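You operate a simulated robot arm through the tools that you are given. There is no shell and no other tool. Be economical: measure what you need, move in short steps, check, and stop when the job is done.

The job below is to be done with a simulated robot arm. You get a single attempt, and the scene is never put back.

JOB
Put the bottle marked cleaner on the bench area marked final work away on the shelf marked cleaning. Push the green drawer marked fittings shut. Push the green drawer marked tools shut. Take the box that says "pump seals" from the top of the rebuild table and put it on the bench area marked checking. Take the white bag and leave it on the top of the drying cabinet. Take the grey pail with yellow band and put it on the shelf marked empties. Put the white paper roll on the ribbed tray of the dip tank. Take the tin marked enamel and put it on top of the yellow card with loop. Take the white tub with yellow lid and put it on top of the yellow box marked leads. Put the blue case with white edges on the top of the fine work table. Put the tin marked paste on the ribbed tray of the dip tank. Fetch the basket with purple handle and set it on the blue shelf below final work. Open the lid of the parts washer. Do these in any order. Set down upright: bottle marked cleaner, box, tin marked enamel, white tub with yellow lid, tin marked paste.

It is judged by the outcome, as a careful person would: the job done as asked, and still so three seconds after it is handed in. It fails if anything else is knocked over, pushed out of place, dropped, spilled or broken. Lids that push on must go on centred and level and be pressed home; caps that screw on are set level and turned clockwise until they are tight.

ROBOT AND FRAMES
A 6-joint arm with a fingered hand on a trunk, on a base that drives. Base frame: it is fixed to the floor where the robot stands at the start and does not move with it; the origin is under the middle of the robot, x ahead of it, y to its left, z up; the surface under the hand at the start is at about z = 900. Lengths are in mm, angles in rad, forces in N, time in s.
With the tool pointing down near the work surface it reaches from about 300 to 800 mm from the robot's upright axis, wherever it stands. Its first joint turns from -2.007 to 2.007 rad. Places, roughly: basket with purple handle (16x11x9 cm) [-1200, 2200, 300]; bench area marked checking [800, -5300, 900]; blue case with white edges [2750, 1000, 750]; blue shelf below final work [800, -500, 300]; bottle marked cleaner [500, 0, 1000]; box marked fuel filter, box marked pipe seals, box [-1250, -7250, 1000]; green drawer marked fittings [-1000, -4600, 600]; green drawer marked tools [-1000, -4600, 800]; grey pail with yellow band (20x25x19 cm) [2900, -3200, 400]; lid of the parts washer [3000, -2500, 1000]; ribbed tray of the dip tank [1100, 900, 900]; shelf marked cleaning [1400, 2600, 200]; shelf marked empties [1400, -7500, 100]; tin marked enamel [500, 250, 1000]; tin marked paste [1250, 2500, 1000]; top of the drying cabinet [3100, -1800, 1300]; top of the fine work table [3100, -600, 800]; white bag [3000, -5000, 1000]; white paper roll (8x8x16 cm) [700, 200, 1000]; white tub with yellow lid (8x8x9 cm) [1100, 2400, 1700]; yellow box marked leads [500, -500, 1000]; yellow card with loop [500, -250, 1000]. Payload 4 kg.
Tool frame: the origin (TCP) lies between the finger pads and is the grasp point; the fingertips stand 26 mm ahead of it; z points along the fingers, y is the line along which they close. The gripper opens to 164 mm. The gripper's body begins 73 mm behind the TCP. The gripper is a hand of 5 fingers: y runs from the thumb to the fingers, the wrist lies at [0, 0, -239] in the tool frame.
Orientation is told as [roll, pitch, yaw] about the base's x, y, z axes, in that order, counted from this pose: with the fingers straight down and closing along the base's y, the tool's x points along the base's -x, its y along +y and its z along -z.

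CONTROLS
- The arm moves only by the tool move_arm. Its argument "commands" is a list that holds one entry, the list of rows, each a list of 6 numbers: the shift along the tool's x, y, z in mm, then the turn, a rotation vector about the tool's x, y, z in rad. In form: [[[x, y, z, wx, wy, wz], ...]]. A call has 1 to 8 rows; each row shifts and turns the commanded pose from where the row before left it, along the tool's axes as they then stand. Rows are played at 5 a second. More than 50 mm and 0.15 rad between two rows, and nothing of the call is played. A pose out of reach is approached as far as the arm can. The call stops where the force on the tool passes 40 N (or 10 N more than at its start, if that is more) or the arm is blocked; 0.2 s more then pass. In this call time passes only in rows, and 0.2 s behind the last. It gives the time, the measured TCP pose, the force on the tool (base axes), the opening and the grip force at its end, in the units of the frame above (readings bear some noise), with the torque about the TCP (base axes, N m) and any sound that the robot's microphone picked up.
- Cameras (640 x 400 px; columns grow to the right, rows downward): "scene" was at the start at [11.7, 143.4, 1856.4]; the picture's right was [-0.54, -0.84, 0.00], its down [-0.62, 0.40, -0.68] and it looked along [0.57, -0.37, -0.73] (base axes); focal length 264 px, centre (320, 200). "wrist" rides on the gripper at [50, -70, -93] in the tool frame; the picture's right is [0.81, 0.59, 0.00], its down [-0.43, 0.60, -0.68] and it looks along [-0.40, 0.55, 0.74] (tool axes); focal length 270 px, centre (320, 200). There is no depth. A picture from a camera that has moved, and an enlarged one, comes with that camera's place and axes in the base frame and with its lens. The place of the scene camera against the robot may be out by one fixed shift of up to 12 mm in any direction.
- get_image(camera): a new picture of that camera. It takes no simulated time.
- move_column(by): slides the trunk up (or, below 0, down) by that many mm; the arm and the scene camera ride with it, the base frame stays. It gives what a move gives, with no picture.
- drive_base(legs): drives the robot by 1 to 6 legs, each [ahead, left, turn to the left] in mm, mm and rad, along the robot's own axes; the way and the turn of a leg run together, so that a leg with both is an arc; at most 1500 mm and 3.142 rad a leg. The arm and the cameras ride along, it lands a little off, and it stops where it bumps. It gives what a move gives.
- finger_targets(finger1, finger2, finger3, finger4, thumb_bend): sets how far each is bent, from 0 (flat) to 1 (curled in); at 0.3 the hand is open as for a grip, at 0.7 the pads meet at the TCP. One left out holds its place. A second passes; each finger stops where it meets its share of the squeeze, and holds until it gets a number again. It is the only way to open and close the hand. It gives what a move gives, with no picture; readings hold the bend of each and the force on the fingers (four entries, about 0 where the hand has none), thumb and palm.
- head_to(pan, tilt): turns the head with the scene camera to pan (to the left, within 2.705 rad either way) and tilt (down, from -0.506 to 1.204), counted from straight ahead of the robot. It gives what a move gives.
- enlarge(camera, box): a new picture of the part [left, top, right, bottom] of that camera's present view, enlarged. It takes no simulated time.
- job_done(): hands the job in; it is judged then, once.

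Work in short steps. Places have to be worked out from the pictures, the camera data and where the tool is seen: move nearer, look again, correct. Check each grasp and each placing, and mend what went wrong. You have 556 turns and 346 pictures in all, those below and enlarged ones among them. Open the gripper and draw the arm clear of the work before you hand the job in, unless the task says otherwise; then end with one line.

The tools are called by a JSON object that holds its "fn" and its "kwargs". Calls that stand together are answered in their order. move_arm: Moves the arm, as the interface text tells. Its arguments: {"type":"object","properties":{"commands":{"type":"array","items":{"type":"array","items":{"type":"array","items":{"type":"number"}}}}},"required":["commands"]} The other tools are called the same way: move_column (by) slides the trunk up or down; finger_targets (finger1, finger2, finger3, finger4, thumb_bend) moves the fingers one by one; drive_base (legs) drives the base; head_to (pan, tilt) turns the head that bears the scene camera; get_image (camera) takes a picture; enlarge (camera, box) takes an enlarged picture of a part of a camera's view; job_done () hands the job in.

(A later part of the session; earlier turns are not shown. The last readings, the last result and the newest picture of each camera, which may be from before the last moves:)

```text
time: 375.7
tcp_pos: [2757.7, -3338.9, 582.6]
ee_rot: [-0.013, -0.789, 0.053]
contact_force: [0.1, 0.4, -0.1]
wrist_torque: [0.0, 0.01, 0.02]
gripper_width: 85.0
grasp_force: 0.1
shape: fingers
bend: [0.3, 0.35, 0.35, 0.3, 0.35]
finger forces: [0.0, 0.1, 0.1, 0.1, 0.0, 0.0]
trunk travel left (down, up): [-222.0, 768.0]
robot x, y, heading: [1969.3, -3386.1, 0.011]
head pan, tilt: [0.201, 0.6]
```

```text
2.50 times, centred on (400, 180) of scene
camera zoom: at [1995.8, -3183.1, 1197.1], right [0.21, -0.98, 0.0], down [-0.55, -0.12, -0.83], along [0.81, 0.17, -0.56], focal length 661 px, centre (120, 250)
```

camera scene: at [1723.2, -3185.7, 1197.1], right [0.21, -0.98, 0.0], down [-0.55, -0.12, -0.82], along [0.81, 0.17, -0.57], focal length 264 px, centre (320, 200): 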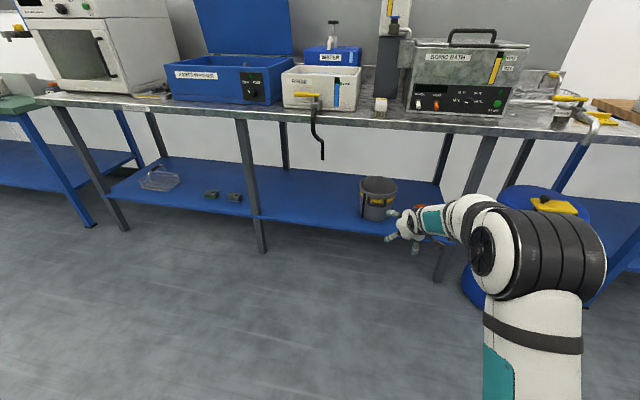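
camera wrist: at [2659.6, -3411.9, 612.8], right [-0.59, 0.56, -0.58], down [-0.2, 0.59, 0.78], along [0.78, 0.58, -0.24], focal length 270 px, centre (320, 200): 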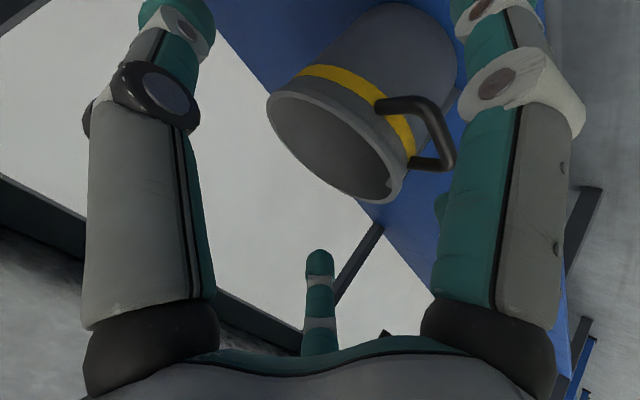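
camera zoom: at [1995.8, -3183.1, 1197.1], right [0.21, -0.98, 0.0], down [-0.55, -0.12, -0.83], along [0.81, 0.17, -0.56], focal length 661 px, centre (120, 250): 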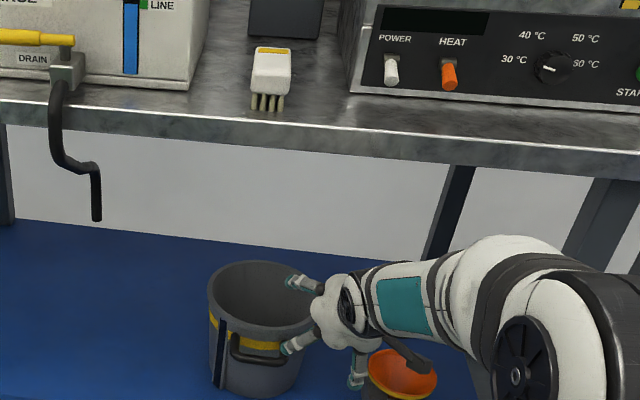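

Refined: pail centre ≈(2903, −3258), rim z≈480. I drive a little closer and go to above the right rim at (2880, −3350).

{"fn": "drive_base", "kwargs": {"legs": [[100, 0, -0.01]]}}

{"fn": "move_arm", "kwargs": {"commands": [[[-7, -10, 20, 0, 0, 0]]]}}

{"fn": "get_image", "kwargs": {"camera": "wrist"}}

{"fn": "enlarge", "kwargs": {"camera": "scene", "box": [300, 100, 500, 260]}}

```text
time: 376.8
tcp_pos: [2858.8, -3345.8, 581.8]
ee_rot: [-0.013, -0.79, 0.041]
contact_force: [-0.8, -0.7, 0.6]
wrist_torque: [-0.03, 0.01, 0.0]
gripper_width: 85.2
grasp_force: 0.1
shape: fingers
bend: [0.3, 0.35, 0.35, 0.3, 0.35]
finger forces: [0.1, 0.1, 0.0, 0.1, 0.0, 0.0]
trunk travel left (down, up): [-222.0, 768.0]
robot x, y, heading: [2066.7, -3391.1, -0.005]
head pan, tilt: [0.201, 0.6]
```

```text
time: 377.2
tcp_pos: [2879.4, -3357.1, 572.6]
ee_rot: [-0.012, -0.787, 0.041]
contact_force: [-0.3, 0.6, 0.3]
wrist_torque: [-0.01, -0.03, 0.0]
gripper_width: 85.1
grasp_force: 0.1
shape: fingers
bend: [0.3, 0.35, 0.35, 0.3, 0.35]
finger forces: [0.0, 0.0, 0.0, 0.0, 0.0, 0.0]
trunk travel left (down, up): [-222.0, 768.0]
robot x, y, heading: [2065.2, -3390.8, 0.004]
head pan, tilt: [0.201, 0.6]
```

```text
180 pictures are left
camera wrist: at [2778.9, -3429.3, 603.7], right [-0.59, 0.56, -0.58], down [-0.19, 0.6, 0.78], along [0.78, 0.57, -0.24], focal length 270 px, centre (320, 200)
```

wrist: 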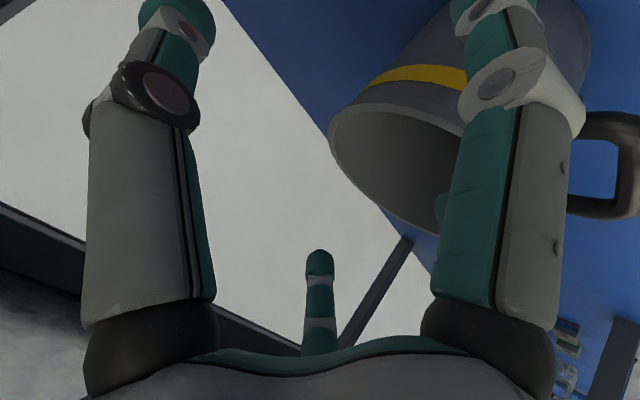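

```text
2.50 times, centred on (400, 180) of scene
camera zoom: at [2098.2, -3182.9, 1197.1], right [0.2, -0.98, 0.0], down [-0.55, -0.11, -0.83], along [0.81, 0.16, -0.56], focal length 661 px, centre (120, 250)
```

zoom: 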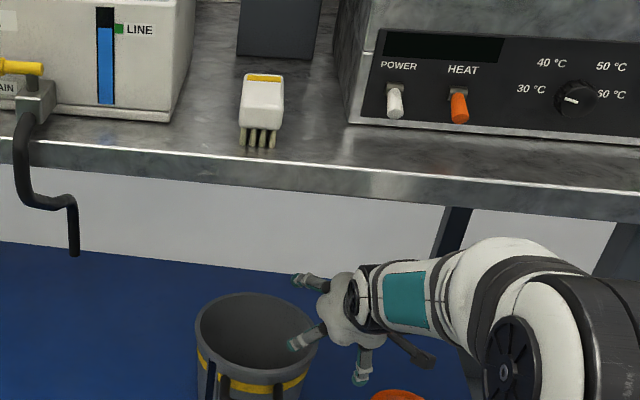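

The wall lies between thumb and fingers 2/3. I descend in two stages.

{"fn": "move_arm", "kwargs": {"commands": [[[23.6, 1.8, 23.5, 0, 0, 0], [23.6, 1.8, 23.5, 0, 0, 0]]]}}

{"fn": "get_image", "kwargs": {"camera": "wrist"}}

{"fn": "enlarge", "kwargs": {"camera": "scene", "box": [330, 160, 460, 260]}}

```text
time: 377.8
tcp_pos: [2879.0, -3353.6, 509.5]
ee_rot: [-0.01, -0.789, 0.036]
contact_force: [0.8, 0.4, 0.5]
wrist_torque: [0.07, 0.0, -0.07]
gripper_width: 85.2
grasp_force: 0.6
shape: fingers
bend: [0.3, 0.35, 0.35, 0.3, 0.35]
finger forces: [0.1, 1.3, 0.0, 0.1, 0.0, 0.0]
out of reach, approached as far as the arm can: row 2
trunk travel left (down, up): [-222.0, 768.0]
robot x, y, heading: [2065.5, -3387.7, 0.0]
head pan, tilt: [0.201, 0.6]
```

```text
178 pictures are left
camera wrist: at [2779.1, -3426.4, 540.3], right [-0.59, 0.57, -0.58], down [-0.19, 0.6, 0.78], along [0.79, 0.57, -0.24], focal length 270 px, centre (320, 200)
```

wrist: 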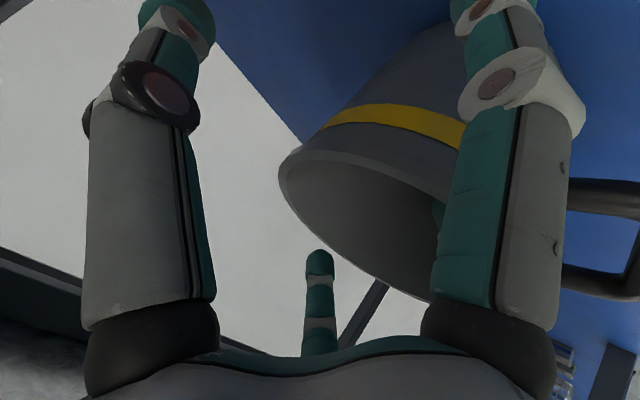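

```text
4.00 times, centred on (395, 210) of scene
camera zoom: at [2098.2, -3183.0, 1197.2], right [0.2, -0.98, 0.0], down [-0.55, -0.11, -0.83], along [0.81, 0.16, -0.56], focal length 1058 px, centre (20, 160)
```

zoom: 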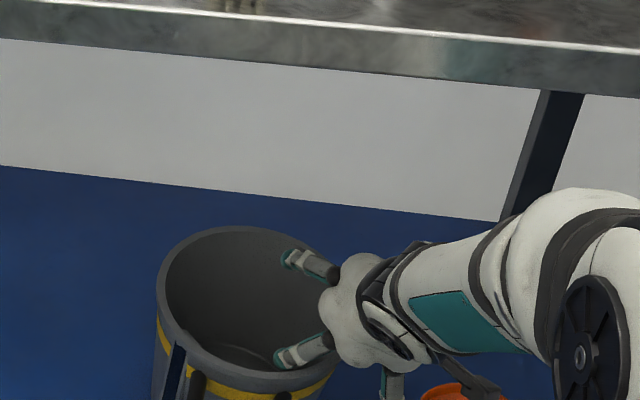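

Fingers 2 and 3 are inside the pail and the thumb is outside. I shift 8 mm left and lower with the trunk.

{"fn": "move_arm", "kwargs": {"commands": [[[0, 8, 0, 0, 0, 0]]]}}

{"fn": "move_column", "kwargs": {"by": -30}}

{"fn": "get_image", "kwargs": {"camera": "wrist"}}

```text
time: 378.2
tcp_pos: [2878.1, -3346.3, 510.2]
ee_rot: [-0.012, -0.788, 0.043]
contact_force: [0.5, 0.2, 1.0]
wrist_torque: [0.07, 0.06, -0.04]
gripper_width: 85.2
grasp_force: 0.6
shape: fingers
bend: [0.3, 0.35, 0.35, 0.3, 0.35]
finger forces: [0.1, 1.5, 0.0, 0.0, 0.1, 0.0]
trunk travel left (down, up): [-222.0, 768.0]
robot x, y, heading: [2065.9, -3391.4, -0.005]
head pan, tilt: [0.201, 0.6]
```

```text
time: 379.0
tcp_pos: [2879.3, -3344.7, 480.3]
ee_rot: [-0.012, -0.785, 0.04]
contact_force: [0.4, 1.0, 0.3]
wrist_torque: [0.0, 0.04, -0.06]
gripper_width: 85.1
grasp_force: 0.1
shape: fingers
bend: [0.3, 0.35, 0.35, 0.3, 0.35]
finger forces: [0.1, 0.9, 0.1, 0.0, 0.0, 0.0]
trunk travel left (down, up): [-192.0, 798.0]
robot x, y, heading: [2067.0, -3385.8, -0.003]
head pan, tilt: [0.201, 0.6]
```

```text
176 pictures are left
camera wrist: at [2779.1, -3419.0, 511.0], right [-0.59, 0.56, -0.58], down [-0.19, 0.6, 0.78], along [0.78, 0.57, -0.24], focal length 270 px, centre (320, 200)
```

wrist: 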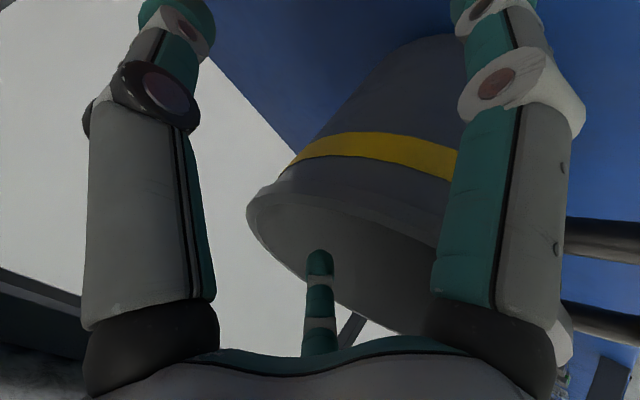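

Going well; lower 35 more.

{"fn": "move_column", "kwargs": {"by": -35}}

{"fn": "get_image", "kwargs": {"camera": "wrist"}}

{"fn": "enlarge", "kwargs": {"camera": "scene", "box": [330, 160, 460, 260]}}

```text
time: 379.8
tcp_pos: [2878.3, -3346.8, 445.0]
ee_rot: [-0.014, -0.788, 0.04]
contact_force: [0.9, 0.2, 0.1]
wrist_torque: [0.0, 0.04, -0.05]
gripper_width: 85.0
grasp_force: 0.0
shape: fingers
bend: [0.3, 0.35, 0.35, 0.3, 0.35]
finger forces: [0.0, 0.8, 0.1, 0.1, 0.0, 0.0]
trunk travel left (down, up): [-157.0, 833.0]
robot x, y, heading: [2068.3, -3385.3, -0.001]
head pan, tilt: [0.201, 0.6]
```

```text
175 pictures are left
camera wrist: at [2779.1, -3419.0, 476.1], right [-0.59, 0.56, -0.58], down [-0.19, 0.6, 0.78], along [0.78, 0.57, -0.24], focal length 270 px, centre (320, 200)
```

wrist: 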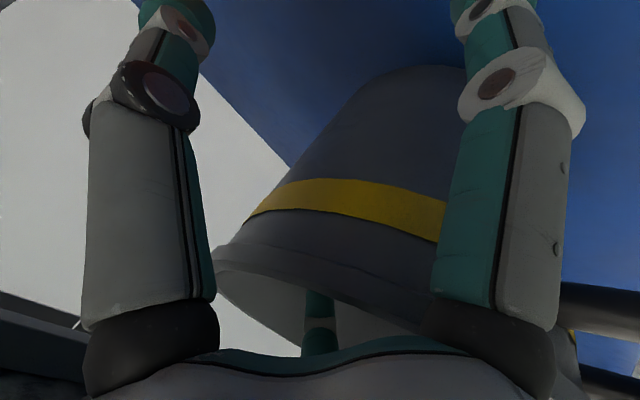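

```text
4.00 times, centred on (395, 210) of scene
camera zoom: at [2098.5, -3182.9, 1132.1], right [0.2, -0.98, 0.0], down [-0.55, -0.11, -0.82], along [0.81, 0.16, -0.57], focal length 1058 px, centre (20, 160)
```

zoom: 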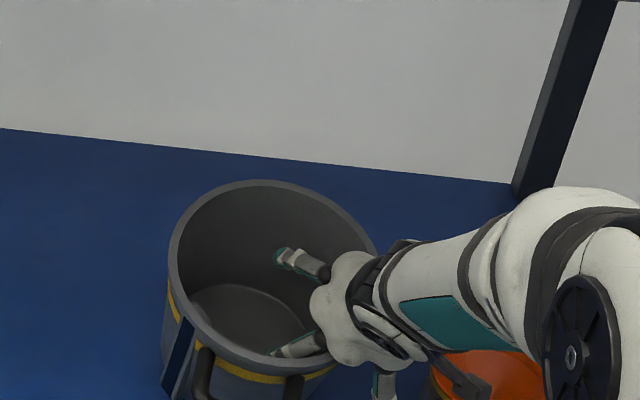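

Close the hand on the wall.

{"fn": "finger_targets", "kwargs": {"finger1": 0.6, "finger2": 0.7, "finger3": 0.7, "finger4": 0.6, "thumb_bend": 0.7}}

{"fn": "get_image", "kwargs": {"camera": "wrist"}}

{"fn": "enlarge", "kwargs": {"camera": "scene", "box": [330, 160, 460, 260]}}

```text
time: 380.8
tcp_pos: [2878.7, -3346.4, 445.6]
ee_rot: [-0.011, -0.789, 0.04]
contact_force: [0.7, 0.9, 0.7]
wrist_torque: [0.06, 0.11, -0.05]
gripper_width: 12.5
grasp_force: 3.7
shape: fingers
bend: [0.6, 0.68, 0.68, 0.6, 0.69]
finger forces: [0.0, 3.0, 2.6, 1.2, 1.3, 0.1]
trunk travel left (down, up): [-157.0, 833.0]
robot x, y, heading: [2066.7, -3390.1, -0.004]
head pan, tilt: [0.201, 0.6]
```

```text
173 pictures are left
camera wrist: at [2779.2, -3419.0, 476.3], right [-0.59, 0.56, -0.58], down [-0.19, 0.6, 0.78], along [0.78, 0.57, -0.24], focal length 270 px, centre (320, 200)
```

wrist: 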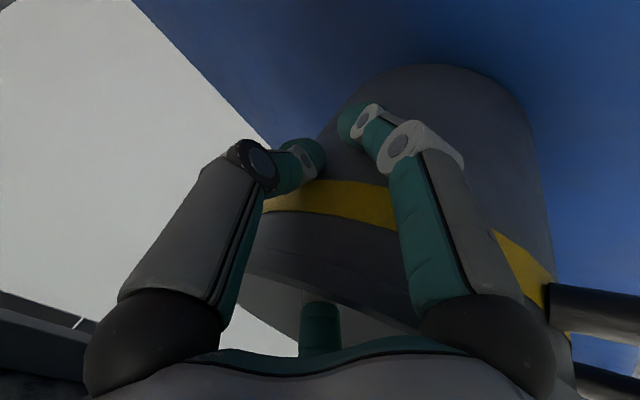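

```text
4.00 times, centred on (395, 210) of scene
camera zoom: at [2098.4, -3182.9, 1132.1], right [0.2, -0.98, 0.0], down [-0.55, -0.11, -0.83], along [0.81, 0.16, -0.56], focal length 1058 px, centre (20, 160)
```

zoom: 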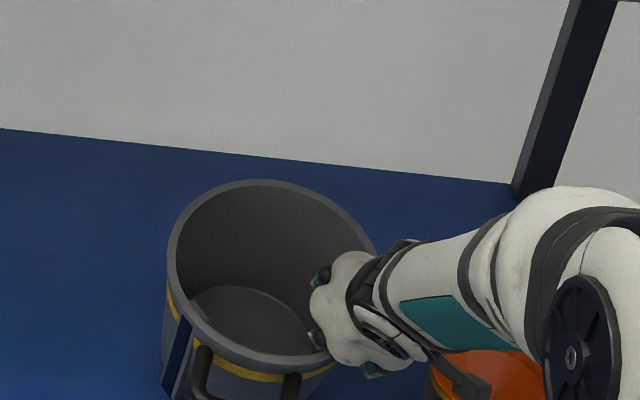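

Only light contact so far: the wall is thin, so I command more bend to squeeze.

{"fn": "finger_targets", "kwargs": {"finger1": 0.9, "finger2": 0.95, "finger3": 0.95, "finger4": 0.9, "thumb_bend": 0.95}}

{"fn": "get_image", "kwargs": {"camera": "wrist"}}

```text
time: 381.8
tcp_pos: [2878.8, -3347.3, 445.7]
ee_rot: [-0.013, -0.788, 0.041]
contact_force: [0.1, -0.2, 3.1]
wrist_torque: [0.12, 0.12, -0.02]
gripper_width: 0.2
grasp_force: 41.0
shape: fingers
bend: [0.66, 0.74, 0.73, 0.72, 0.74]
finger forces: [0.0, 24.1, 19.3, 0.0, 39.1, 0.0]
trunk travel left (down, up): [-157.0, 833.0]
robot x, y, heading: [2064.9, -3387.2, -0.0]
head pan, tilt: [0.201, 0.6]
```

```text
171 pictures are left
camera wrist: at [2779.2, -3419.1, 476.5], right [-0.59, 0.56, -0.58], down [-0.19, 0.6, 0.78], along [0.79, 0.57, -0.24], focal length 270 px, centre (320, 200)
```

wrist: 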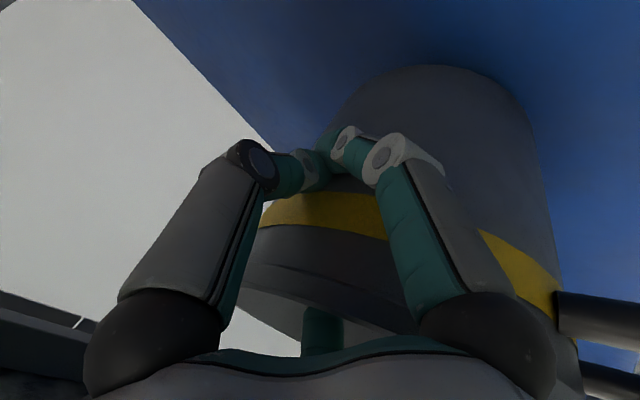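

Firm pinch (≈40 N). Lift 40 with the trunk and check tilt.

{"fn": "move_column", "kwargs": {"by": 40}}

{"fn": "enlarge", "kwargs": {"camera": "scene", "box": [320, 140, 480, 260]}}

```text
time: 382.6
tcp_pos: [2878.8, -3346.2, 484.9]
ee_rot: [-0.012, -0.788, 0.04]
contact_force: [0.3, -0.2, -2.2]
wrist_torque: [-0.19, 0.02, 0.03]
gripper_width: 0.0
grasp_force: 48.2
shape: fingers
bend: [0.66, 0.74, 0.73, 0.74, 0.77]
finger forces: [18.3, 21.1, 17.2, 0.1, 39.7, 0.0]
trunk travel left (down, up): [-197.0, 793.0]
robot x, y, heading: [2067.1, -3389.1, 0.001]
head pan, tilt: [0.201, 0.6]
```

```text
3.33 times, centred on (400, 200) of scene
camera zoom: at [2098.6, -3183.0, 1172.2], right [0.2, -0.98, 0.0], down [-0.55, -0.11, -0.82], along [0.81, 0.16, -0.57], focal length 881 px, centre (53, 200)
```

zoom: 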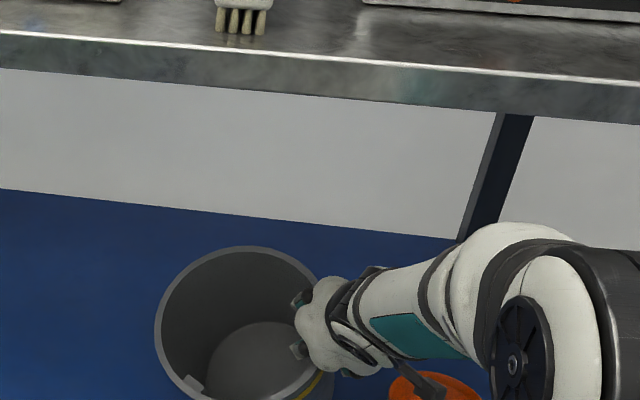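

The pail is light. Raise 60 more.

{"fn": "move_column", "kwargs": {"by": 60}}

{"fn": "get_image", "kwargs": {"camera": "scene"}}

```text
time: 383.6
tcp_pos: [2879.7, -3345.8, 545.4]
ee_rot: [-0.013, -0.787, 0.041]
contact_force: [-1.1, 0.3, -3.6]
wrist_torque: [-0.26, 0.03, 0.01]
gripper_width: 0.1
grasp_force: 47.4
shape: fingers
bend: [0.66, 0.74, 0.65, 0.74, 0.77]
finger forces: [16.4, 20.7, 17.1, 0.1, 40.6, 0.1]
trunk travel left (down, up): [-257.0, 733.0]
robot x, y, heading: [2066.9, -3387.2, 0.001]
head pan, tilt: [0.201, 0.6]
```

```text
169 pictures are left
camera scene: at [2098.9, -3182.9, 1232.1], right [0.2, -0.98, 0.0], down [-0.55, -0.11, -0.82], along [0.81, 0.16, -0.57], focal length 264 px, centre (320, 200)
```

scene: 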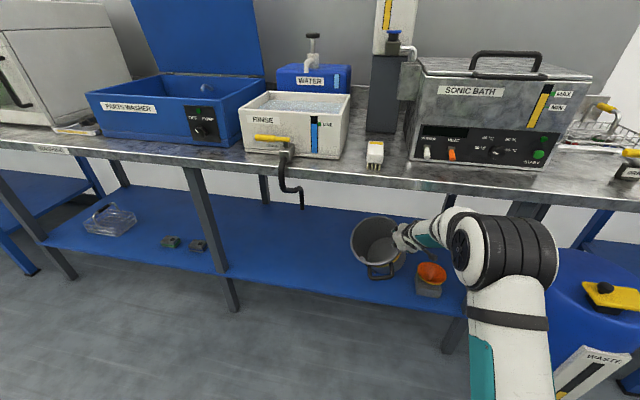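

Held, slightly tilted. I back out with it, then look along the way toward the empties shelf.

{"fn": "drive_base", "kwargs": {"legs": [[-300, 0, 0], [-250, 0, 0]]}}

{"fn": "move_column", "kwargs": {"by": 300}}

{"fn": "head_to", "kwargs": {"pan": -1.3, "tilt": 0.4}}

{"fn": "get_image", "kwargs": {"camera": "scene"}}

{"fn": "get_image", "kwargs": {"camera": "wrist"}}

```text
time: 387.1
tcp_pos: [2331.1, -3346.8, 545.6]
ee_rot: [-0.011, -0.786, 0.036]
contact_force: [-0.4, -0.5, -3.5]
wrist_torque: [-0.24, 0.02, 0.0]
gripper_width: 0.0
grasp_force: 47.2
shape: fingers
bend: [0.66, 0.74, 0.65, 0.74, 0.77]
finger forces: [16.3, 20.8, 17.4, 0.0, 40.6, 0.1]
trunk travel left (down, up): [-257.0, 733.0]
robot x, y, heading: [1522.7, -3387.7, -0.002]
head pan, tilt: [0.201, 0.6]
```

```text
time: 390.1
tcp_pos: [2330.6, -3347.1, 844.1]
ee_rot: [-0.013, -0.789, 0.037]
contact_force: [0.0, -0.1, -2.9]
wrist_torque: [-0.24, 0.0, -0.01]
gripper_width: 0.1
grasp_force: 47.0
shape: fingers
bend: [0.66, 0.74, 0.65, 0.74, 0.77]
finger forces: [15.7, 20.9, 17.4, 0.0, 40.8, 0.0]
trunk travel left (down, up): [-557.0, 433.0]
robot x, y, heading: [1518.2, -3386.5, -0.01]
head pan, tilt: [0.201, 0.6]
```

```text
time: 391.7
tcp_pos: [2329.2, -3346.4, 845.6]
ee_rot: [-0.013, -0.788, 0.037]
contact_force: [0.1, 0.3, -3.2]
wrist_torque: [-0.23, 0.05, 0.0]
gripper_width: 0.0
grasp_force: 47.2
shape: fingers
bend: [0.66, 0.74, 0.65, 0.74, 0.77]
finger forces: [15.9, 20.9, 17.4, 0.0, 40.8, 0.0]
trunk travel left (down, up): [-557.0, 433.0]
robot x, y, heading: [1520.4, -3386.2, -0.004]
head pan, tilt: [-1.3, 0.4]
```

```text
168 pictures are left
camera scene: at [1488.9, -3287.4, 1550.4], right [-0.96, -0.26, 0.0], down [-0.1, 0.38, -0.92], along [0.24, -0.89, -0.39], focal length 264 px, centre (320, 200)
```

scene: 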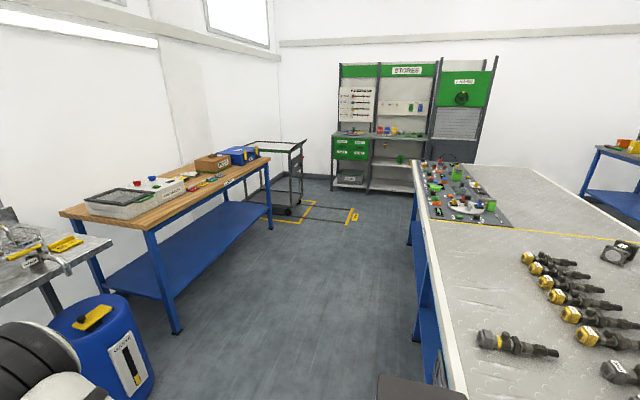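

```text
167 pictures are left
camera wrist: at [2230.8, -3419.3, 875.9], right [-0.59, 0.57, -0.58], down [-0.19, 0.6, 0.78], along [0.79, 0.57, -0.24], focal length 270 px, centre (320, 200)
```

wrist: 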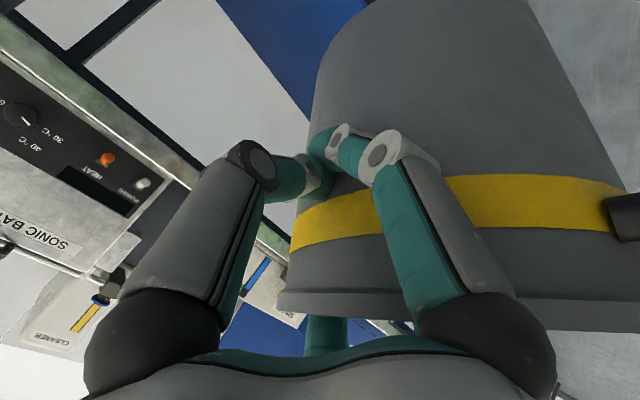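

Zoom on the STORES rack at the end.

{"fn": "enlarge", "kwargs": {"camera": "scene", "box": [310, 50, 510, 210]}}

```text
2.50 times, centred on (410, 130) of scene
camera zoom: at [1488.9, -3287.4, 1550.4], right [-0.96, -0.26, 0.0], down [-0.1, 0.38, -0.92], along [0.24, -0.89, -0.39], focal length 661 px, centre (95, 375)
```

zoom: 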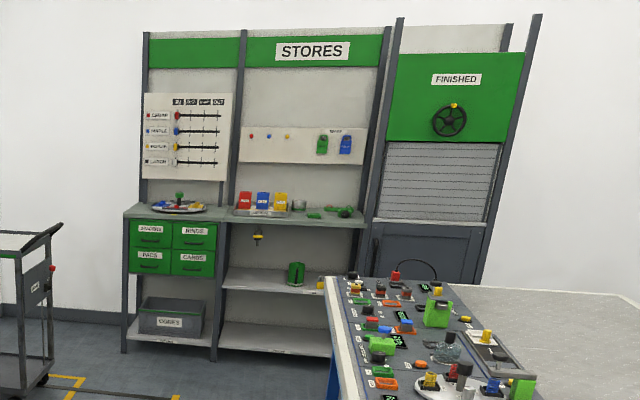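

The bottom right bay of STORES is likely "empties". I turn and drive down the aisle toward it.

{"fn": "drive_base", "kwargs": {"legs": [[0, 0, -1.571]]}}

{"fn": "drive_base", "kwargs": {"legs": [[1350, 0, 0], [1250, 0, 0]]}}

{"fn": "head_to", "kwargs": {"pan": 0.0, "tilt": 0.5}}

{"fn": "get_image", "kwargs": {"camera": "scene"}}

```text
time: 396.0
tcp_pos: [1533.0, -4197.9, 844.9]
ee_rot: [-0.013, -0.786, -1.563]
contact_force: [-0.2, -0.2, -4.1]
wrist_torque: [0.05, 0.25, -0.01]
gripper_width: 0.0
grasp_force: 46.9
shape: fingers
bend: [0.66, 0.74, 0.73, 0.74, 0.77]
finger forces: [14.8, 20.6, 17.6, 0.1, 41.0, 0.0]
trunk travel left (down, up): [-557.0, 433.0]
robot x, y, heading: [1520.1, -3386.3, -1.605]
head pan, tilt: [-1.3, 0.4]
```

```text
time: 401.4
tcp_pos: [1454.4, -5327.6, 844.7]
ee_rot: [-0.016, -0.787, -1.627]
contact_force: [-0.3, 0.8, -3.7]
wrist_torque: [0.05, 0.25, -0.02]
gripper_width: 0.0
grasp_force: 46.5
shape: fingers
bend: [0.66, 0.74, 0.65, 0.74, 0.77]
finger forces: [13.6, 21.0, 18.0, 0.0, 41.1, 0.0]
trunk travel left (down, up): [-557.0, 433.0]
robot x, y, heading: [1493.4, -4518.6, -1.67]
head pan, tilt: [-1.3, 0.4]
stopped in leg 1: the robot was blocked; the commanded pose is now the measured one
```

```text
time: 402.8
tcp_pos: [1457.0, -5326.6, 844.7]
ee_rot: [-0.014, -0.788, -1.627]
contact_force: [-1.1, -0.1, -3.9]
wrist_torque: [0.04, 0.21, 0.04]
gripper_width: 0.3
grasp_force: 46.9
shape: fingers
bend: [0.66, 0.74, 0.65, 0.74, 0.77]
finger forces: [13.6, 21.0, 18.1, 0.0, 41.1, 0.0]
trunk travel left (down, up): [-557.0, 433.0]
robot x, y, heading: [1493.8, -4516.2, -1.675]
head pan, tilt: [0.0, 0.499]
```

```text
165 pictures are left
camera scene: at [1679.8, -4564.3, 1541.2], right [-0.99, 0.1, 0.0], down [0.05, 0.48, -0.88], along [-0.09, -0.87, -0.48], focal length 264 px, centre (320, 200)
```

scene: 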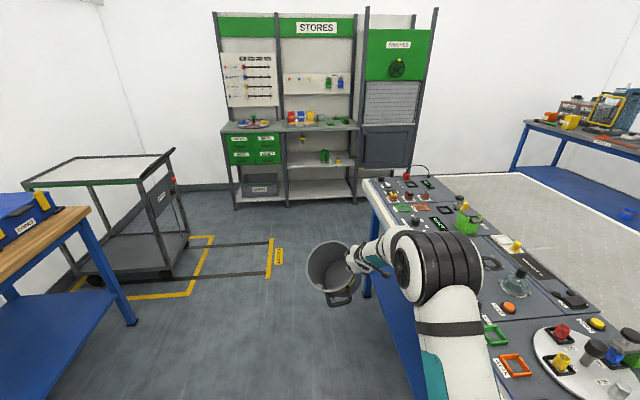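

The robot brushed the bench leg. I sidestep away from the bench, correct heading, and continue.

{"fn": "drive_base", "kwargs": {"legs": [[0, 230, 0.1], [1000, 0, 0], [500, 0, 0]]}}

{"fn": "get_image", "kwargs": {"camera": "scene"}}

```text
time: 411.9
tcp_pos: [1761.0, -6839.6, 843.2]
ee_rot: [-0.015, -0.787, -1.533]
contact_force: [-0.9, -0.8, -3.6]
wrist_torque: [0.07, 0.21, -0.01]
gripper_width: 0.1
grasp_force: 46.9
shape: fingers
bend: [0.66, 0.74, 0.65, 0.74, 0.78]
finger forces: [13.1, 20.9, 18.2, 0.0, 41.5, 0.0]
trunk travel left (down, up): [-557.0, 433.0]
robot x, y, heading: [1724.0, -6029.8, -1.577]
head pan, tilt: [0.0, 0.499]
```

```text
164 pictures are left
camera scene: at [1912.5, -6059.6, 1541.2], right [-1.0, 0.0, 0.0], down [0.0, 0.48, -0.88], along [0.0, -0.88, -0.48], focal length 264 px, centre (320, 200)
```

scene: 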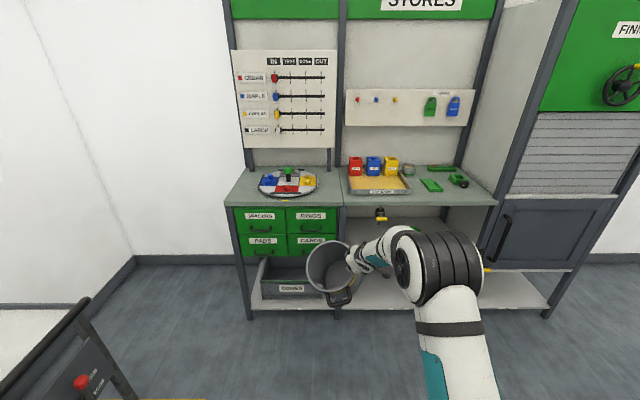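

Zoom on the lower bay for labels and contents.

{"fn": "enlarge", "kwargs": {"camera": "scene", "box": [330, 180, 570, 330]}}

```text
2.67 times, centred on (450, 255) of scene
camera zoom: at [1912.5, -6059.6, 1541.2], right [-1.0, 0.0, 0.0], down [0.0, 0.48, -0.88], along [0.0, -0.88, -0.48], focal length 705 px, centre (-27, 53)
```

zoom: 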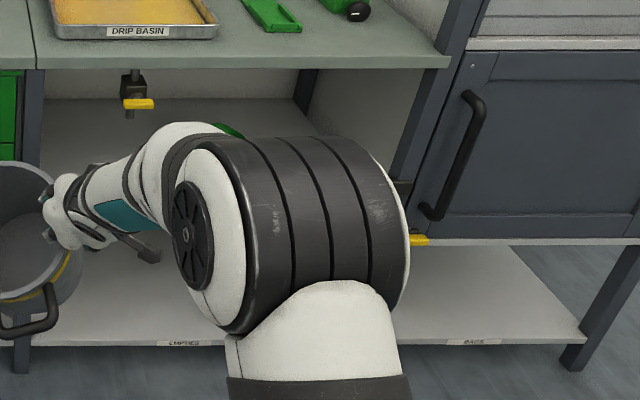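

The bottom left bay carries the EMPTIES label: x≈1050–1790, shelf z≈145. I retract the arm a bit so the robot can pass behind the bench end, and lower the pail.

{"fn": "move_arm", "kwargs": {"commands": [[[28.2, 1.1, -28.3, 0, 0, 0], [28.2, 1.1, -28.3, 0, 0, 0], [28.2, 1.1, -28.3, 0, 0, 0], [28.2, 1.1, -28.3, 0, 0, 0], [28.2, 1.1, -28.3, 0, 0, 0]]]}}

{"fn": "move_column", "kwargs": {"by": -400}}

{"fn": "get_image", "kwargs": {"camera": "scene"}}

```text
time: 413.1
tcp_pos: [1763.5, -6656.4, 847.8]
ee_rot: [-0.027, -0.787, -1.53]
contact_force: [0.4, -0.8, -3.8]
wrist_torque: [0.0, 0.17, -0.02]
gripper_width: 0.0
grasp_force: 45.5
shape: fingers
bend: [0.73, 0.74, 0.73, 0.75, 0.78]
finger forces: [12.6, 21.7, 16.8, 0.1, 41.5, 0.0]
out of reach, approached as far as the arm can: row 1, 5
trunk travel left (down, up): [-557.0, 433.0]
robot x, y, heading: [1721.7, -6030.0, -1.573]
head pan, tilt: [0.0, 0.499]
```

```text
time: 416.9
tcp_pos: [1763.9, -6655.5, 447.1]
ee_rot: [-0.025, -0.782, -1.532]
contact_force: [0.0, 0.7, -3.4]
wrist_torque: [0.02, 0.24, 0.01]
gripper_width: 0.0
grasp_force: 46.9
shape: fingers
bend: [0.73, 0.74, 0.73, 0.75, 0.78]
finger forces: [12.9, 21.1, 17.7, 0.0, 41.6, 0.1]
trunk travel left (down, up): [-157.0, 833.0]
robot x, y, heading: [1719.7, -6027.0, -1.571]
head pan, tilt: [0.0, 0.499]
```

```text
162 pictures are left
camera scene: at [1912.4, -6058.9, 1141.2], right [-1.0, 0.0, 0.0], down [0.0, 0.48, -0.88], along [0.0, -0.88, -0.48], focal length 264 px, centre (320, 200)
```

scene: 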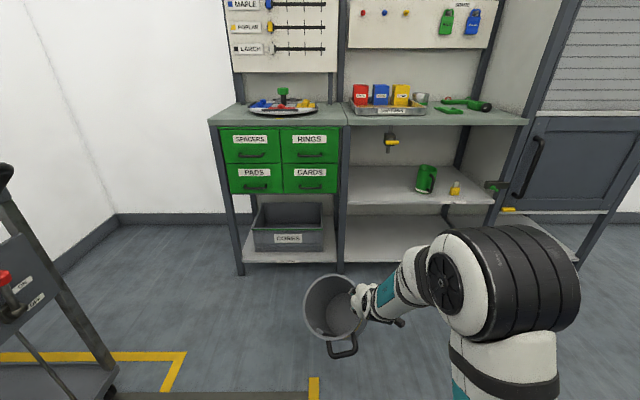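

I drive forward 380 and then right to line up with the bay.

{"fn": "drive_base", "kwargs": {"legs": [[380, 0, 0], [0, -420, 0]]}}

{"fn": "get_image", "kwargs": {"camera": "scene"}}

```text
time: 421.5
tcp_pos: [1350.8, -7042.7, 446.8]
ee_rot: [-0.026, -0.781, -1.527]
contact_force: [0.2, 0.3, -3.2]
wrist_torque: [0.03, 0.28, 0.04]
gripper_width: 0.0
grasp_force: 46.8
shape: fingers
bend: [0.73, 0.74, 0.73, 0.75, 0.78]
finger forces: [12.8, 21.2, 17.9, 0.0, 41.7, 0.0]
trunk travel left (down, up): [-157.0, 833.0]
robot x, y, heading: [1305.8, -6414.3, -1.569]
head pan, tilt: [0.0, 0.499]
```

```text
161 pictures are left
camera scene: at [1494.6, -6444.0, 1141.2], right [-1.0, 0.0, 0.0], down [0.0, 0.48, -0.88], along [0.0, -0.88, -0.48], focal length 264 px, centre (320, 200)
```

scene: 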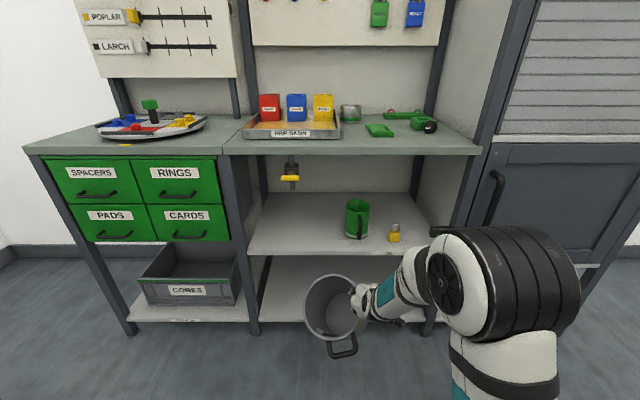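

Lined up. Lower 130, then drive the pail into the bay.

{"fn": "move_column", "kwargs": {"by": -125}}

{"fn": "drive_base", "kwargs": {"legs": [[130, 0, 0]]}}

{"fn": "get_image", "kwargs": {"camera": "scene"}}

{"fn": "get_image", "kwargs": {"camera": "wrist"}}

```text
time: 423.1
tcp_pos: [1350.1, -7043.4, 321.5]
ee_rot: [-0.025, -0.783, -1.524]
contact_force: [-0.1, -0.2, -4.2]
wrist_torque: [0.06, 0.25, 0.01]
gripper_width: 0.0
grasp_force: 46.5
shape: fingers
bend: [0.73, 0.74, 0.73, 0.75, 0.78]
finger forces: [12.8, 21.2, 17.9, 0.0, 41.8, 0.0]
trunk travel left (down, up): [-32.0, 958.0]
robot x, y, heading: [1304.2, -6417.7, -1.565]
head pan, tilt: [0.0, 0.499]
```

```text
time: 424.4
tcp_pos: [1351.7, -7169.5, 322.3]
ee_rot: [-0.026, -0.784, -1.522]
contact_force: [-0.5, -0.1, -3.2]
wrist_torque: [0.02, 0.23, 0.0]
gripper_width: 0.0
grasp_force: 47.1
shape: fingers
bend: [0.73, 0.74, 0.73, 0.75, 0.78]
finger forces: [12.7, 21.1, 17.9, 0.1, 41.9, 0.0]
trunk travel left (down, up): [-32.0, 958.0]
robot x, y, heading: [1305.5, -6541.9, -1.569]
head pan, tilt: [0.0, 0.499]
```

```text
160 pictures are left
camera scene: at [1495.1, -6571.3, 1016.2], right [-1.0, -0.01, 0.0], down [0.0, 0.48, -0.88], along [0.0, -0.88, -0.48], focal length 264 px, centre (320, 200)
```

scene: 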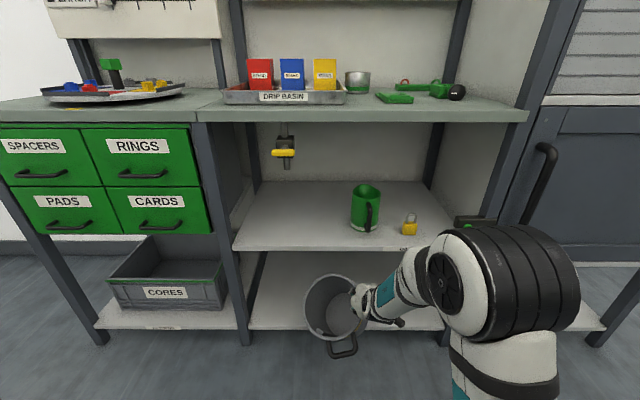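

```text
159 pictures are left
camera wrist: at [1280.2, -7070.7, 353.8], right [0.56, 0.59, -0.58], down [0.6, 0.19, 0.77], along [0.57, -0.78, -0.25], focal length 270 px, centre (320, 200)
```

wrist: 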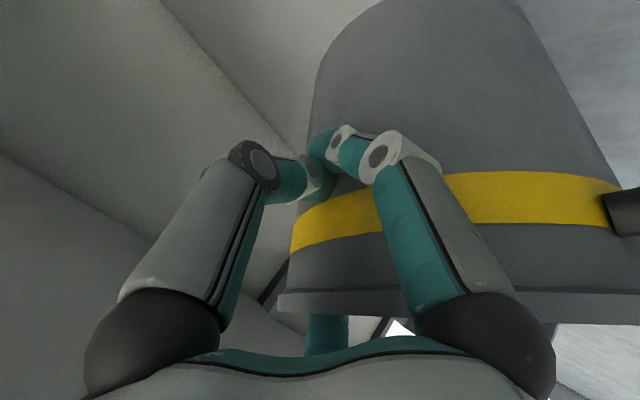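

Continue in with two short drives.

{"fn": "drive_base", "kwargs": {"legs": [[70, 0, 0]]}}

{"fn": "drive_base", "kwargs": {"legs": [[70, 0, 0]]}}

{"fn": "get_image", "kwargs": {"camera": "scene"}}

```text
time: 425.4
tcp_pos: [1352.1, -7240.2, 321.5]
ee_rot: [-0.026, -0.784, -1.521]
contact_force: [-0.1, 0.4, -3.8]
wrist_torque: [0.06, 0.23, -0.02]
gripper_width: 0.0
grasp_force: 46.9
shape: fingers
bend: [0.73, 0.74, 0.73, 0.75, 0.78]
finger forces: [12.7, 21.3, 17.9, 0.0, 42.0, 0.0]
trunk travel left (down, up): [-32.0, 958.0]
robot x, y, heading: [1309.2, -6613.9, -1.565]
head pan, tilt: [0.0, 0.499]
```

```text
time: 426.4
tcp_pos: [1353.6, -7309.1, 321.0]
ee_rot: [-0.026, -0.785, -1.519]
contact_force: [0.2, 0.5, -3.5]
wrist_torque: [0.01, 0.26, 0.01]
gripper_width: 0.1
grasp_force: 46.8
shape: fingers
bend: [0.73, 0.74, 0.73, 0.75, 0.78]
finger forces: [12.7, 21.4, 18.0, 0.1, 42.2, 0.0]
trunk travel left (down, up): [-32.0, 958.0]
robot x, y, heading: [1307.0, -6677.9, -1.565]
head pan, tilt: [0.0, 0.499]
```

```text
158 pictures are left
camera scene: at [1496.0, -6710.7, 1016.2], right [-1.0, -0.01, 0.0], down [0.0, 0.48, -0.88], along [0.01, -0.88, -0.48], focal length 264 px, centre (320, 200)
```

scene: 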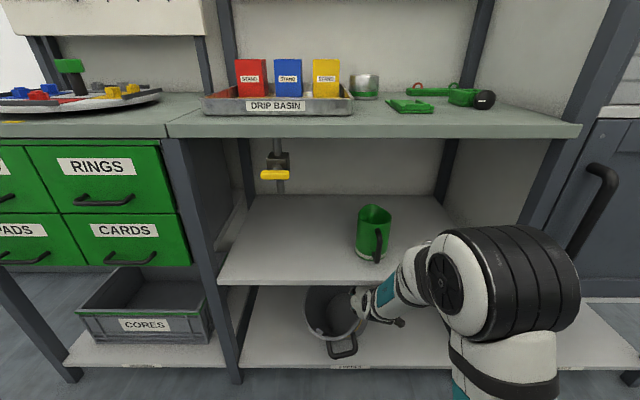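

The pail is in the bay. Lower with the arm, then trunk.

{"fn": "move_arm", "kwargs": {"commands": [[[7, 0, 7, 0, 0, 0], [7, 0, 7, 0, 0, 0], [7, 0, 7, 0, 0, 0]]]}}

{"fn": "enlarge", "kwargs": {"camera": "scene", "box": [240, 240, 440, 390]}}

```text
time: 427.2
tcp_pos: [1353.2, -7308.6, 292.0]
ee_rot: [-0.036, -0.778, -1.523]
contact_force: [-2.2, -0.4, 6.0]
wrist_torque: [0.13, -0.25, 0.04]
gripper_width: 0.0
grasp_force: 47.9
shape: fingers
bend: [0.73, 0.74, 0.64, 0.75, 0.78]
finger forces: [0.1, 27.6, 16.9, 0.0, 50.6, 0.0]
trunk travel left (down, up): [-32.0, 958.0]
robot x, y, heading: [1306.2, -6678.8, -1.565]
head pan, tilt: [0.0, 0.499]
```

```text
2.67 times, centred on (340, 315) of scene
camera zoom: at [1495.8, -6710.1, 1016.3], right [-1.0, -0.01, 0.0], down [0.0, 0.48, -0.88], along [0.01, -0.88, -0.48], focal length 705 px, centre (267, -107)
```

zoom: 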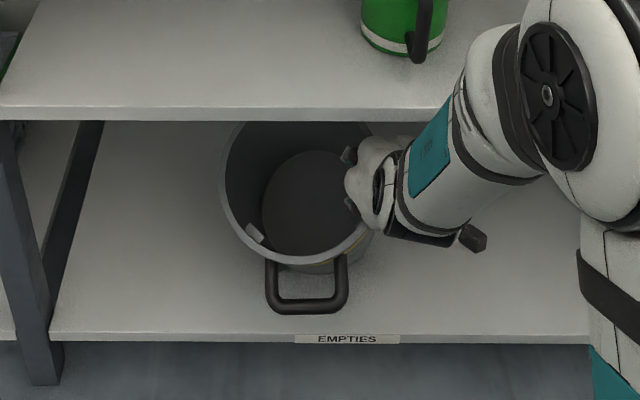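

The lowest edge touched. I continue lowering so it rights itself.

{"fn": "move_arm", "kwargs": {"commands": [[[5, 0, 5, 0, 0, 0], [5, 0, 5, 0, 0, 0], [5, 0, 5, 0, 0, 0]]]}}

{"fn": "enlarge", "kwargs": {"camera": "scene", "box": [240, 240, 440, 390]}}

```text
time: 428.0
tcp_pos: [1362.1, -7309.3, 275.2]
ee_rot: [-0.037, -0.784, -1.52]
contact_force: [-5.3, -0.4, 11.5]
wrist_torque: [0.28, -0.36, 0.01]
gripper_width: 0.2
grasp_force: 52.8
shape: fingers
bend: [0.66, 0.74, 0.64, 0.75, 0.78]
finger forces: [0.0, 31.2, 18.5, 0.1, 56.0, 0.1]
out of reach, approached as far as the arm can: row 1, 3
trunk travel left (down, up): [-32.0, 958.0]
robot x, y, heading: [1306.6, -6681.9, -1.566]
head pan, tilt: [0.0, 0.499]
```

```text
2.67 times, centred on (340, 315) of scene
camera zoom: at [1495.8, -6709.8, 1016.3], right [-1.0, -0.01, 0.0], down [0.0, 0.48, -0.88], along [0.01, -0.88, -0.48], focal length 705 px, centre (267, -107)
```

zoom: 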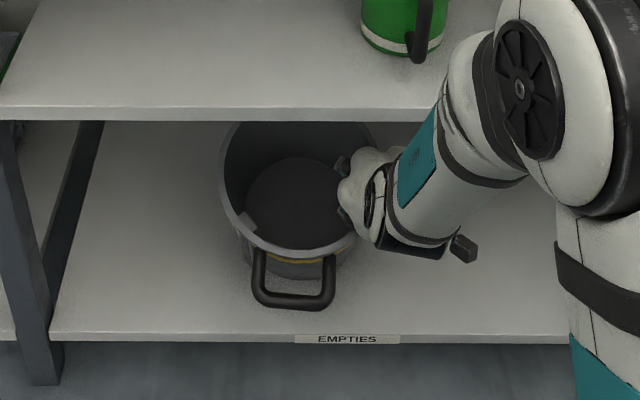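

It is righting nicely. Use the trunk for the rest.

{"fn": "move_column", "kwargs": {"by": -18}}

{"fn": "enlarge", "kwargs": {"camera": "scene", "box": [240, 240, 440, 390]}}

```text
time: 428.6
tcp_pos: [1360.9, -7308.3, 258.2]
ee_rot: [-0.034, -0.784, -1.523]
contact_force: [-7.4, -1.8, 28.8]
wrist_torque: [0.76, -1.3, 0.14]
gripper_width: 0.1
grasp_force: 62.4
shape: fingers
bend: [0.66, 0.62, 0.63, 0.75, 0.78]
finger forces: [0.0, 40.5, 22.6, 7.1, 53.5, 0.2]
trunk travel left (down, up): [-14.0, 976.0]
robot x, y, heading: [1305.6, -6685.7, -1.561]
head pan, tilt: [0.0, 0.499]
```

```text
2.67 times, centred on (340, 315) of scene
camera zoom: at [1495.5, -6709.0, 998.5], right [-1.0, -0.01, 0.0], down [0.0, 0.48, -0.88], along [0.01, -0.88, -0.48], focal length 705 px, centre (267, -107)
```

zoom: 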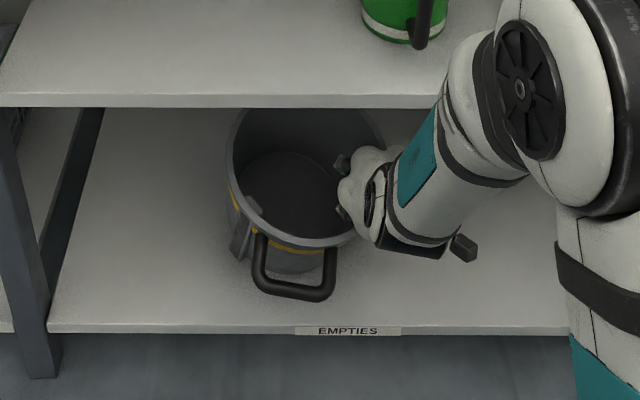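

Nearly upright; the remaining drop is a few mm. I release gently.

{"fn": "finger_targets", "kwargs": {"finger1": 0.5, "finger2": 0.58, "finger3": 0.55, "finger4": 0.5, "thumb_bend": 0.6}}

{"fn": "enlarge", "kwargs": {"camera": "scene", "box": [240, 240, 440, 390]}}

```text
time: 429.6
tcp_pos: [1361.6, -7308.7, 254.8]
ee_rot: [-0.036, -0.778, -1.52]
contact_force: [1.2, 0.4, 0.3]
wrist_torque: [0.06, 0.01, -0.07]
gripper_width: 32.7
grasp_force: 0.7
shape: fingers
bend: [0.5, 0.57, 0.55, 0.5, 0.6]
finger forces: [0.1, 1.0, 0.1, 0.0, 0.0, 0.4]
trunk travel left (down, up): [-14.0, 976.0]
robot x, y, heading: [1302.1, -6680.8, -1.564]
head pan, tilt: [0.0, 0.499]
```

```text
2.67 times, centred on (340, 315) of scene
camera zoom: at [1496.0, -6710.5, 998.2], right [-1.0, -0.01, 0.0], down [0.0, 0.48, -0.88], along [0.01, -0.88, -0.48], focal length 705 px, centre (267, -107)
```

zoom: 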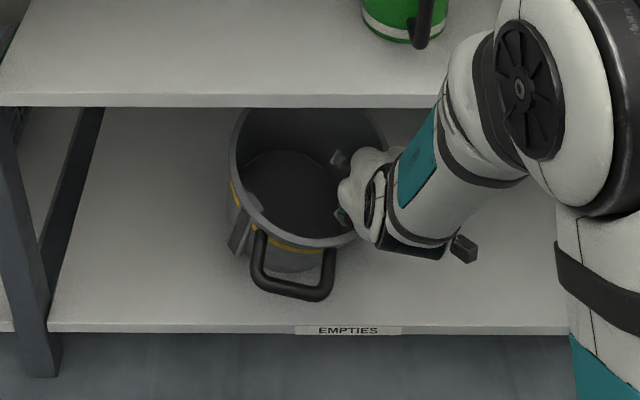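

Released. Open more and raise ~95 so the inner fingers clear the rim.

{"fn": "finger_targets", "kwargs": {"finger1": 0.4, "finger2": 0.48, "finger3": 0.48, "finger4": 0.45, "thumb_bend": 0.45}}

{"fn": "move_column", "kwargs": {"by": 60}}

{"fn": "enlarge", "kwargs": {"camera": "scene", "box": [240, 240, 440, 390]}}

```text
time: 430.6
tcp_pos: [1361.8, -7308.5, 256.8]
ee_rot: [-0.037, -0.781, -1.521]
contact_force: [-0.6, 0.1, 0.8]
wrist_torque: [0.09, -0.02, -0.06]
gripper_width: 60.6
grasp_force: 1.0
shape: fingers
bend: [0.4, 0.48, 0.48, 0.45, 0.45]
finger forces: [0.0, 0.9, 0.0, 0.1, 0.1, 0.3]
trunk travel left (down, up): [-14.0, 976.0]
robot x, y, heading: [1307.1, -6684.0, -1.563]
head pan, tilt: [0.0, 0.499]
```

```text
time: 431.6
tcp_pos: [1361.0, -7309.9, 316.0]
ee_rot: [-0.038, -0.779, -1.519]
contact_force: [0.2, -0.3, -0.6]
wrist_torque: [0.01, -0.03, -0.04]
gripper_width: 61.0
grasp_force: 0.6
shape: fingers
bend: [0.4, 0.48, 0.48, 0.45, 0.45]
finger forces: [0.0, 0.6, 0.0, 0.0, 0.1, 0.1]
trunk travel left (down, up): [-74.0, 916.0]
robot x, y, heading: [1304.1, -6683.0, -1.564]
head pan, tilt: [0.0, 0.499]
```

```text
2.67 times, centred on (340, 315) of scene
camera zoom: at [1496.0, -6710.4, 1058.2], right [-1.0, -0.01, 0.0], down [0.0, 0.48, -0.88], along [0.01, -0.88, -0.48], focal length 705 px, centre (267, -107)
```

zoom: 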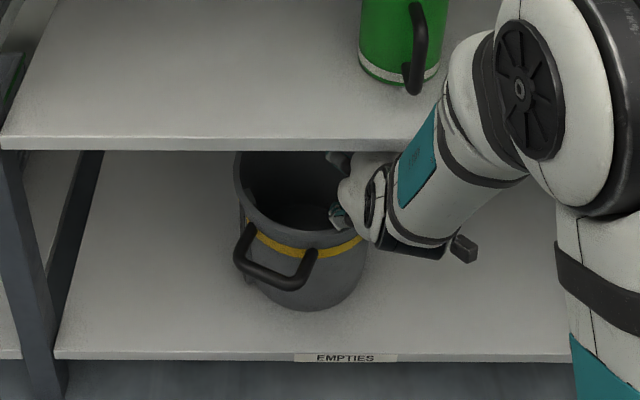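

The pail stands upright. Raise 40 more and back out slowly.

{"fn": "move_column", "kwargs": {"by": 40}}

{"fn": "get_image", "kwargs": {"camera": "wrist"}}

{"fn": "enlarge", "kwargs": {"camera": "scene", "box": [240, 240, 440, 390]}}

```text
time: 432.3
tcp_pos: [1361.2, -7301.9, 343.7]
ee_rot: [-0.039, -0.761, -1.52]
contact_force: [-0.2, 6.5, -1.8]
wrist_torque: [-0.86, -0.06, 0.06]
gripper_width: 61.0
grasp_force: 0.1
shape: fingers
bend: [0.4, 0.48, 0.48, 0.45, 0.45]
finger forces: [0.0, 0.0, 0.0, 0.0, 0.0, 0.0]
trunk travel left (down, up): [-110.0, 880.0]
robot x, y, heading: [1305.4, -6680.5, -1.561]
head pan, tilt: [0.0, 0.499]
stopped: the force on the tool passed its limit at 55 N (the readings are from after the stop); the commanded pose is now the measured one
```

```text
152 pictures are left
camera wrist: at [1290.2, -7203.5, 379.3], right [0.56, 0.6, -0.57], down [0.61, 0.17, 0.77], along [0.56, -0.78, -0.27], focal length 270 px, centre (320, 200)
```

wrist: 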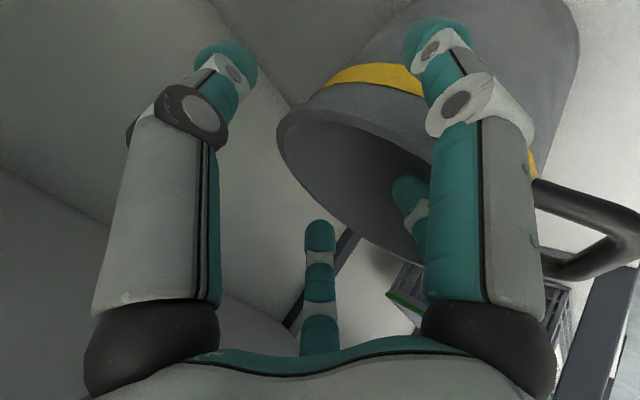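

```text
2.67 times, centred on (340, 315) of scene
camera zoom: at [1496.0, -6710.0, 1094.5], right [-1.0, -0.01, 0.0], down [0.0, 0.48, -0.88], along [0.01, -0.88, -0.48], focal length 705 px, centre (267, -107)
```

zoom: 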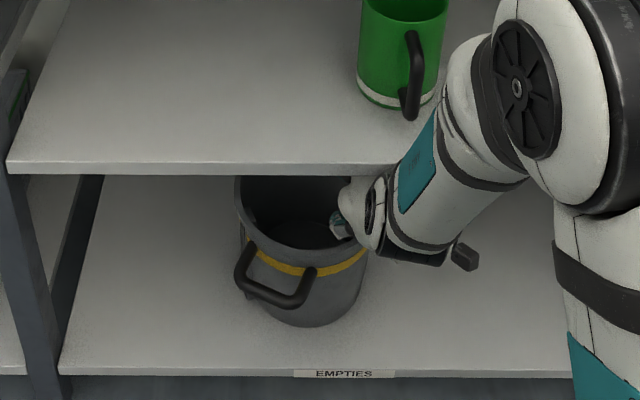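

The wrist touched the shelf above; I lower 6 mm to relieve it, curl fingers 2 and 3 so they lift above the rim, then back out.

{"fn": "move_column", "kwargs": {"by": -6}}

{"fn": "finger_targets", "kwargs": {"finger2": 0.68, "finger3": 0.68}}

{"fn": "get_image", "kwargs": {"camera": "wrist"}}

```text
time: 432.9
tcp_pos: [1360.5, -7302.9, 339.3]
ee_rot: [-0.038, -0.763, -1.52]
contact_force: [-0.1, 0.9, -0.4]
wrist_torque: [-0.03, 0.0, -0.02]
gripper_width: 60.8
grasp_force: 0.0
shape: fingers
bend: [0.4, 0.48, 0.48, 0.45, 0.45]
finger forces: [0.1, 0.1, 0.0, 0.1, 0.1, 0.2]
trunk travel left (down, up): [-104.0, 886.0]
robot x, y, heading: [1300.6, -6680.3, -1.57]
head pan, tilt: [0.0, 0.499]
```

```text
time: 433.9
tcp_pos: [1361.0, -7302.0, 338.3]
ee_rot: [-0.037, -0.763, -1.519]
contact_force: [0.0, 0.2, -0.2]
wrist_torque: [0.0, 0.0, -0.01]
gripper_width: 61.1
grasp_force: 0.1
shape: fingers
bend: [0.4, 0.68, 0.68, 0.45, 0.45]
finger forces: [0.1, 0.0, 0.1, 0.0, 0.0, 0.0]
trunk travel left (down, up): [-104.0, 886.0]
robot x, y, heading: [1305.6, -6677.0, -1.56]
head pan, tilt: [0.0, 0.499]
```

```text
150 pictures are left
camera wrist: at [1290.2, -7204.2, 373.0], right [0.56, 0.6, -0.57], down [0.61, 0.17, 0.77], along [0.56, -0.78, -0.27], focal length 270 px, centre (320, 200)
```

wrist: 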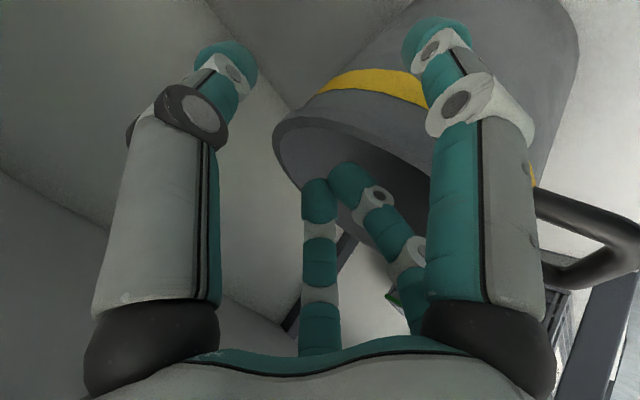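

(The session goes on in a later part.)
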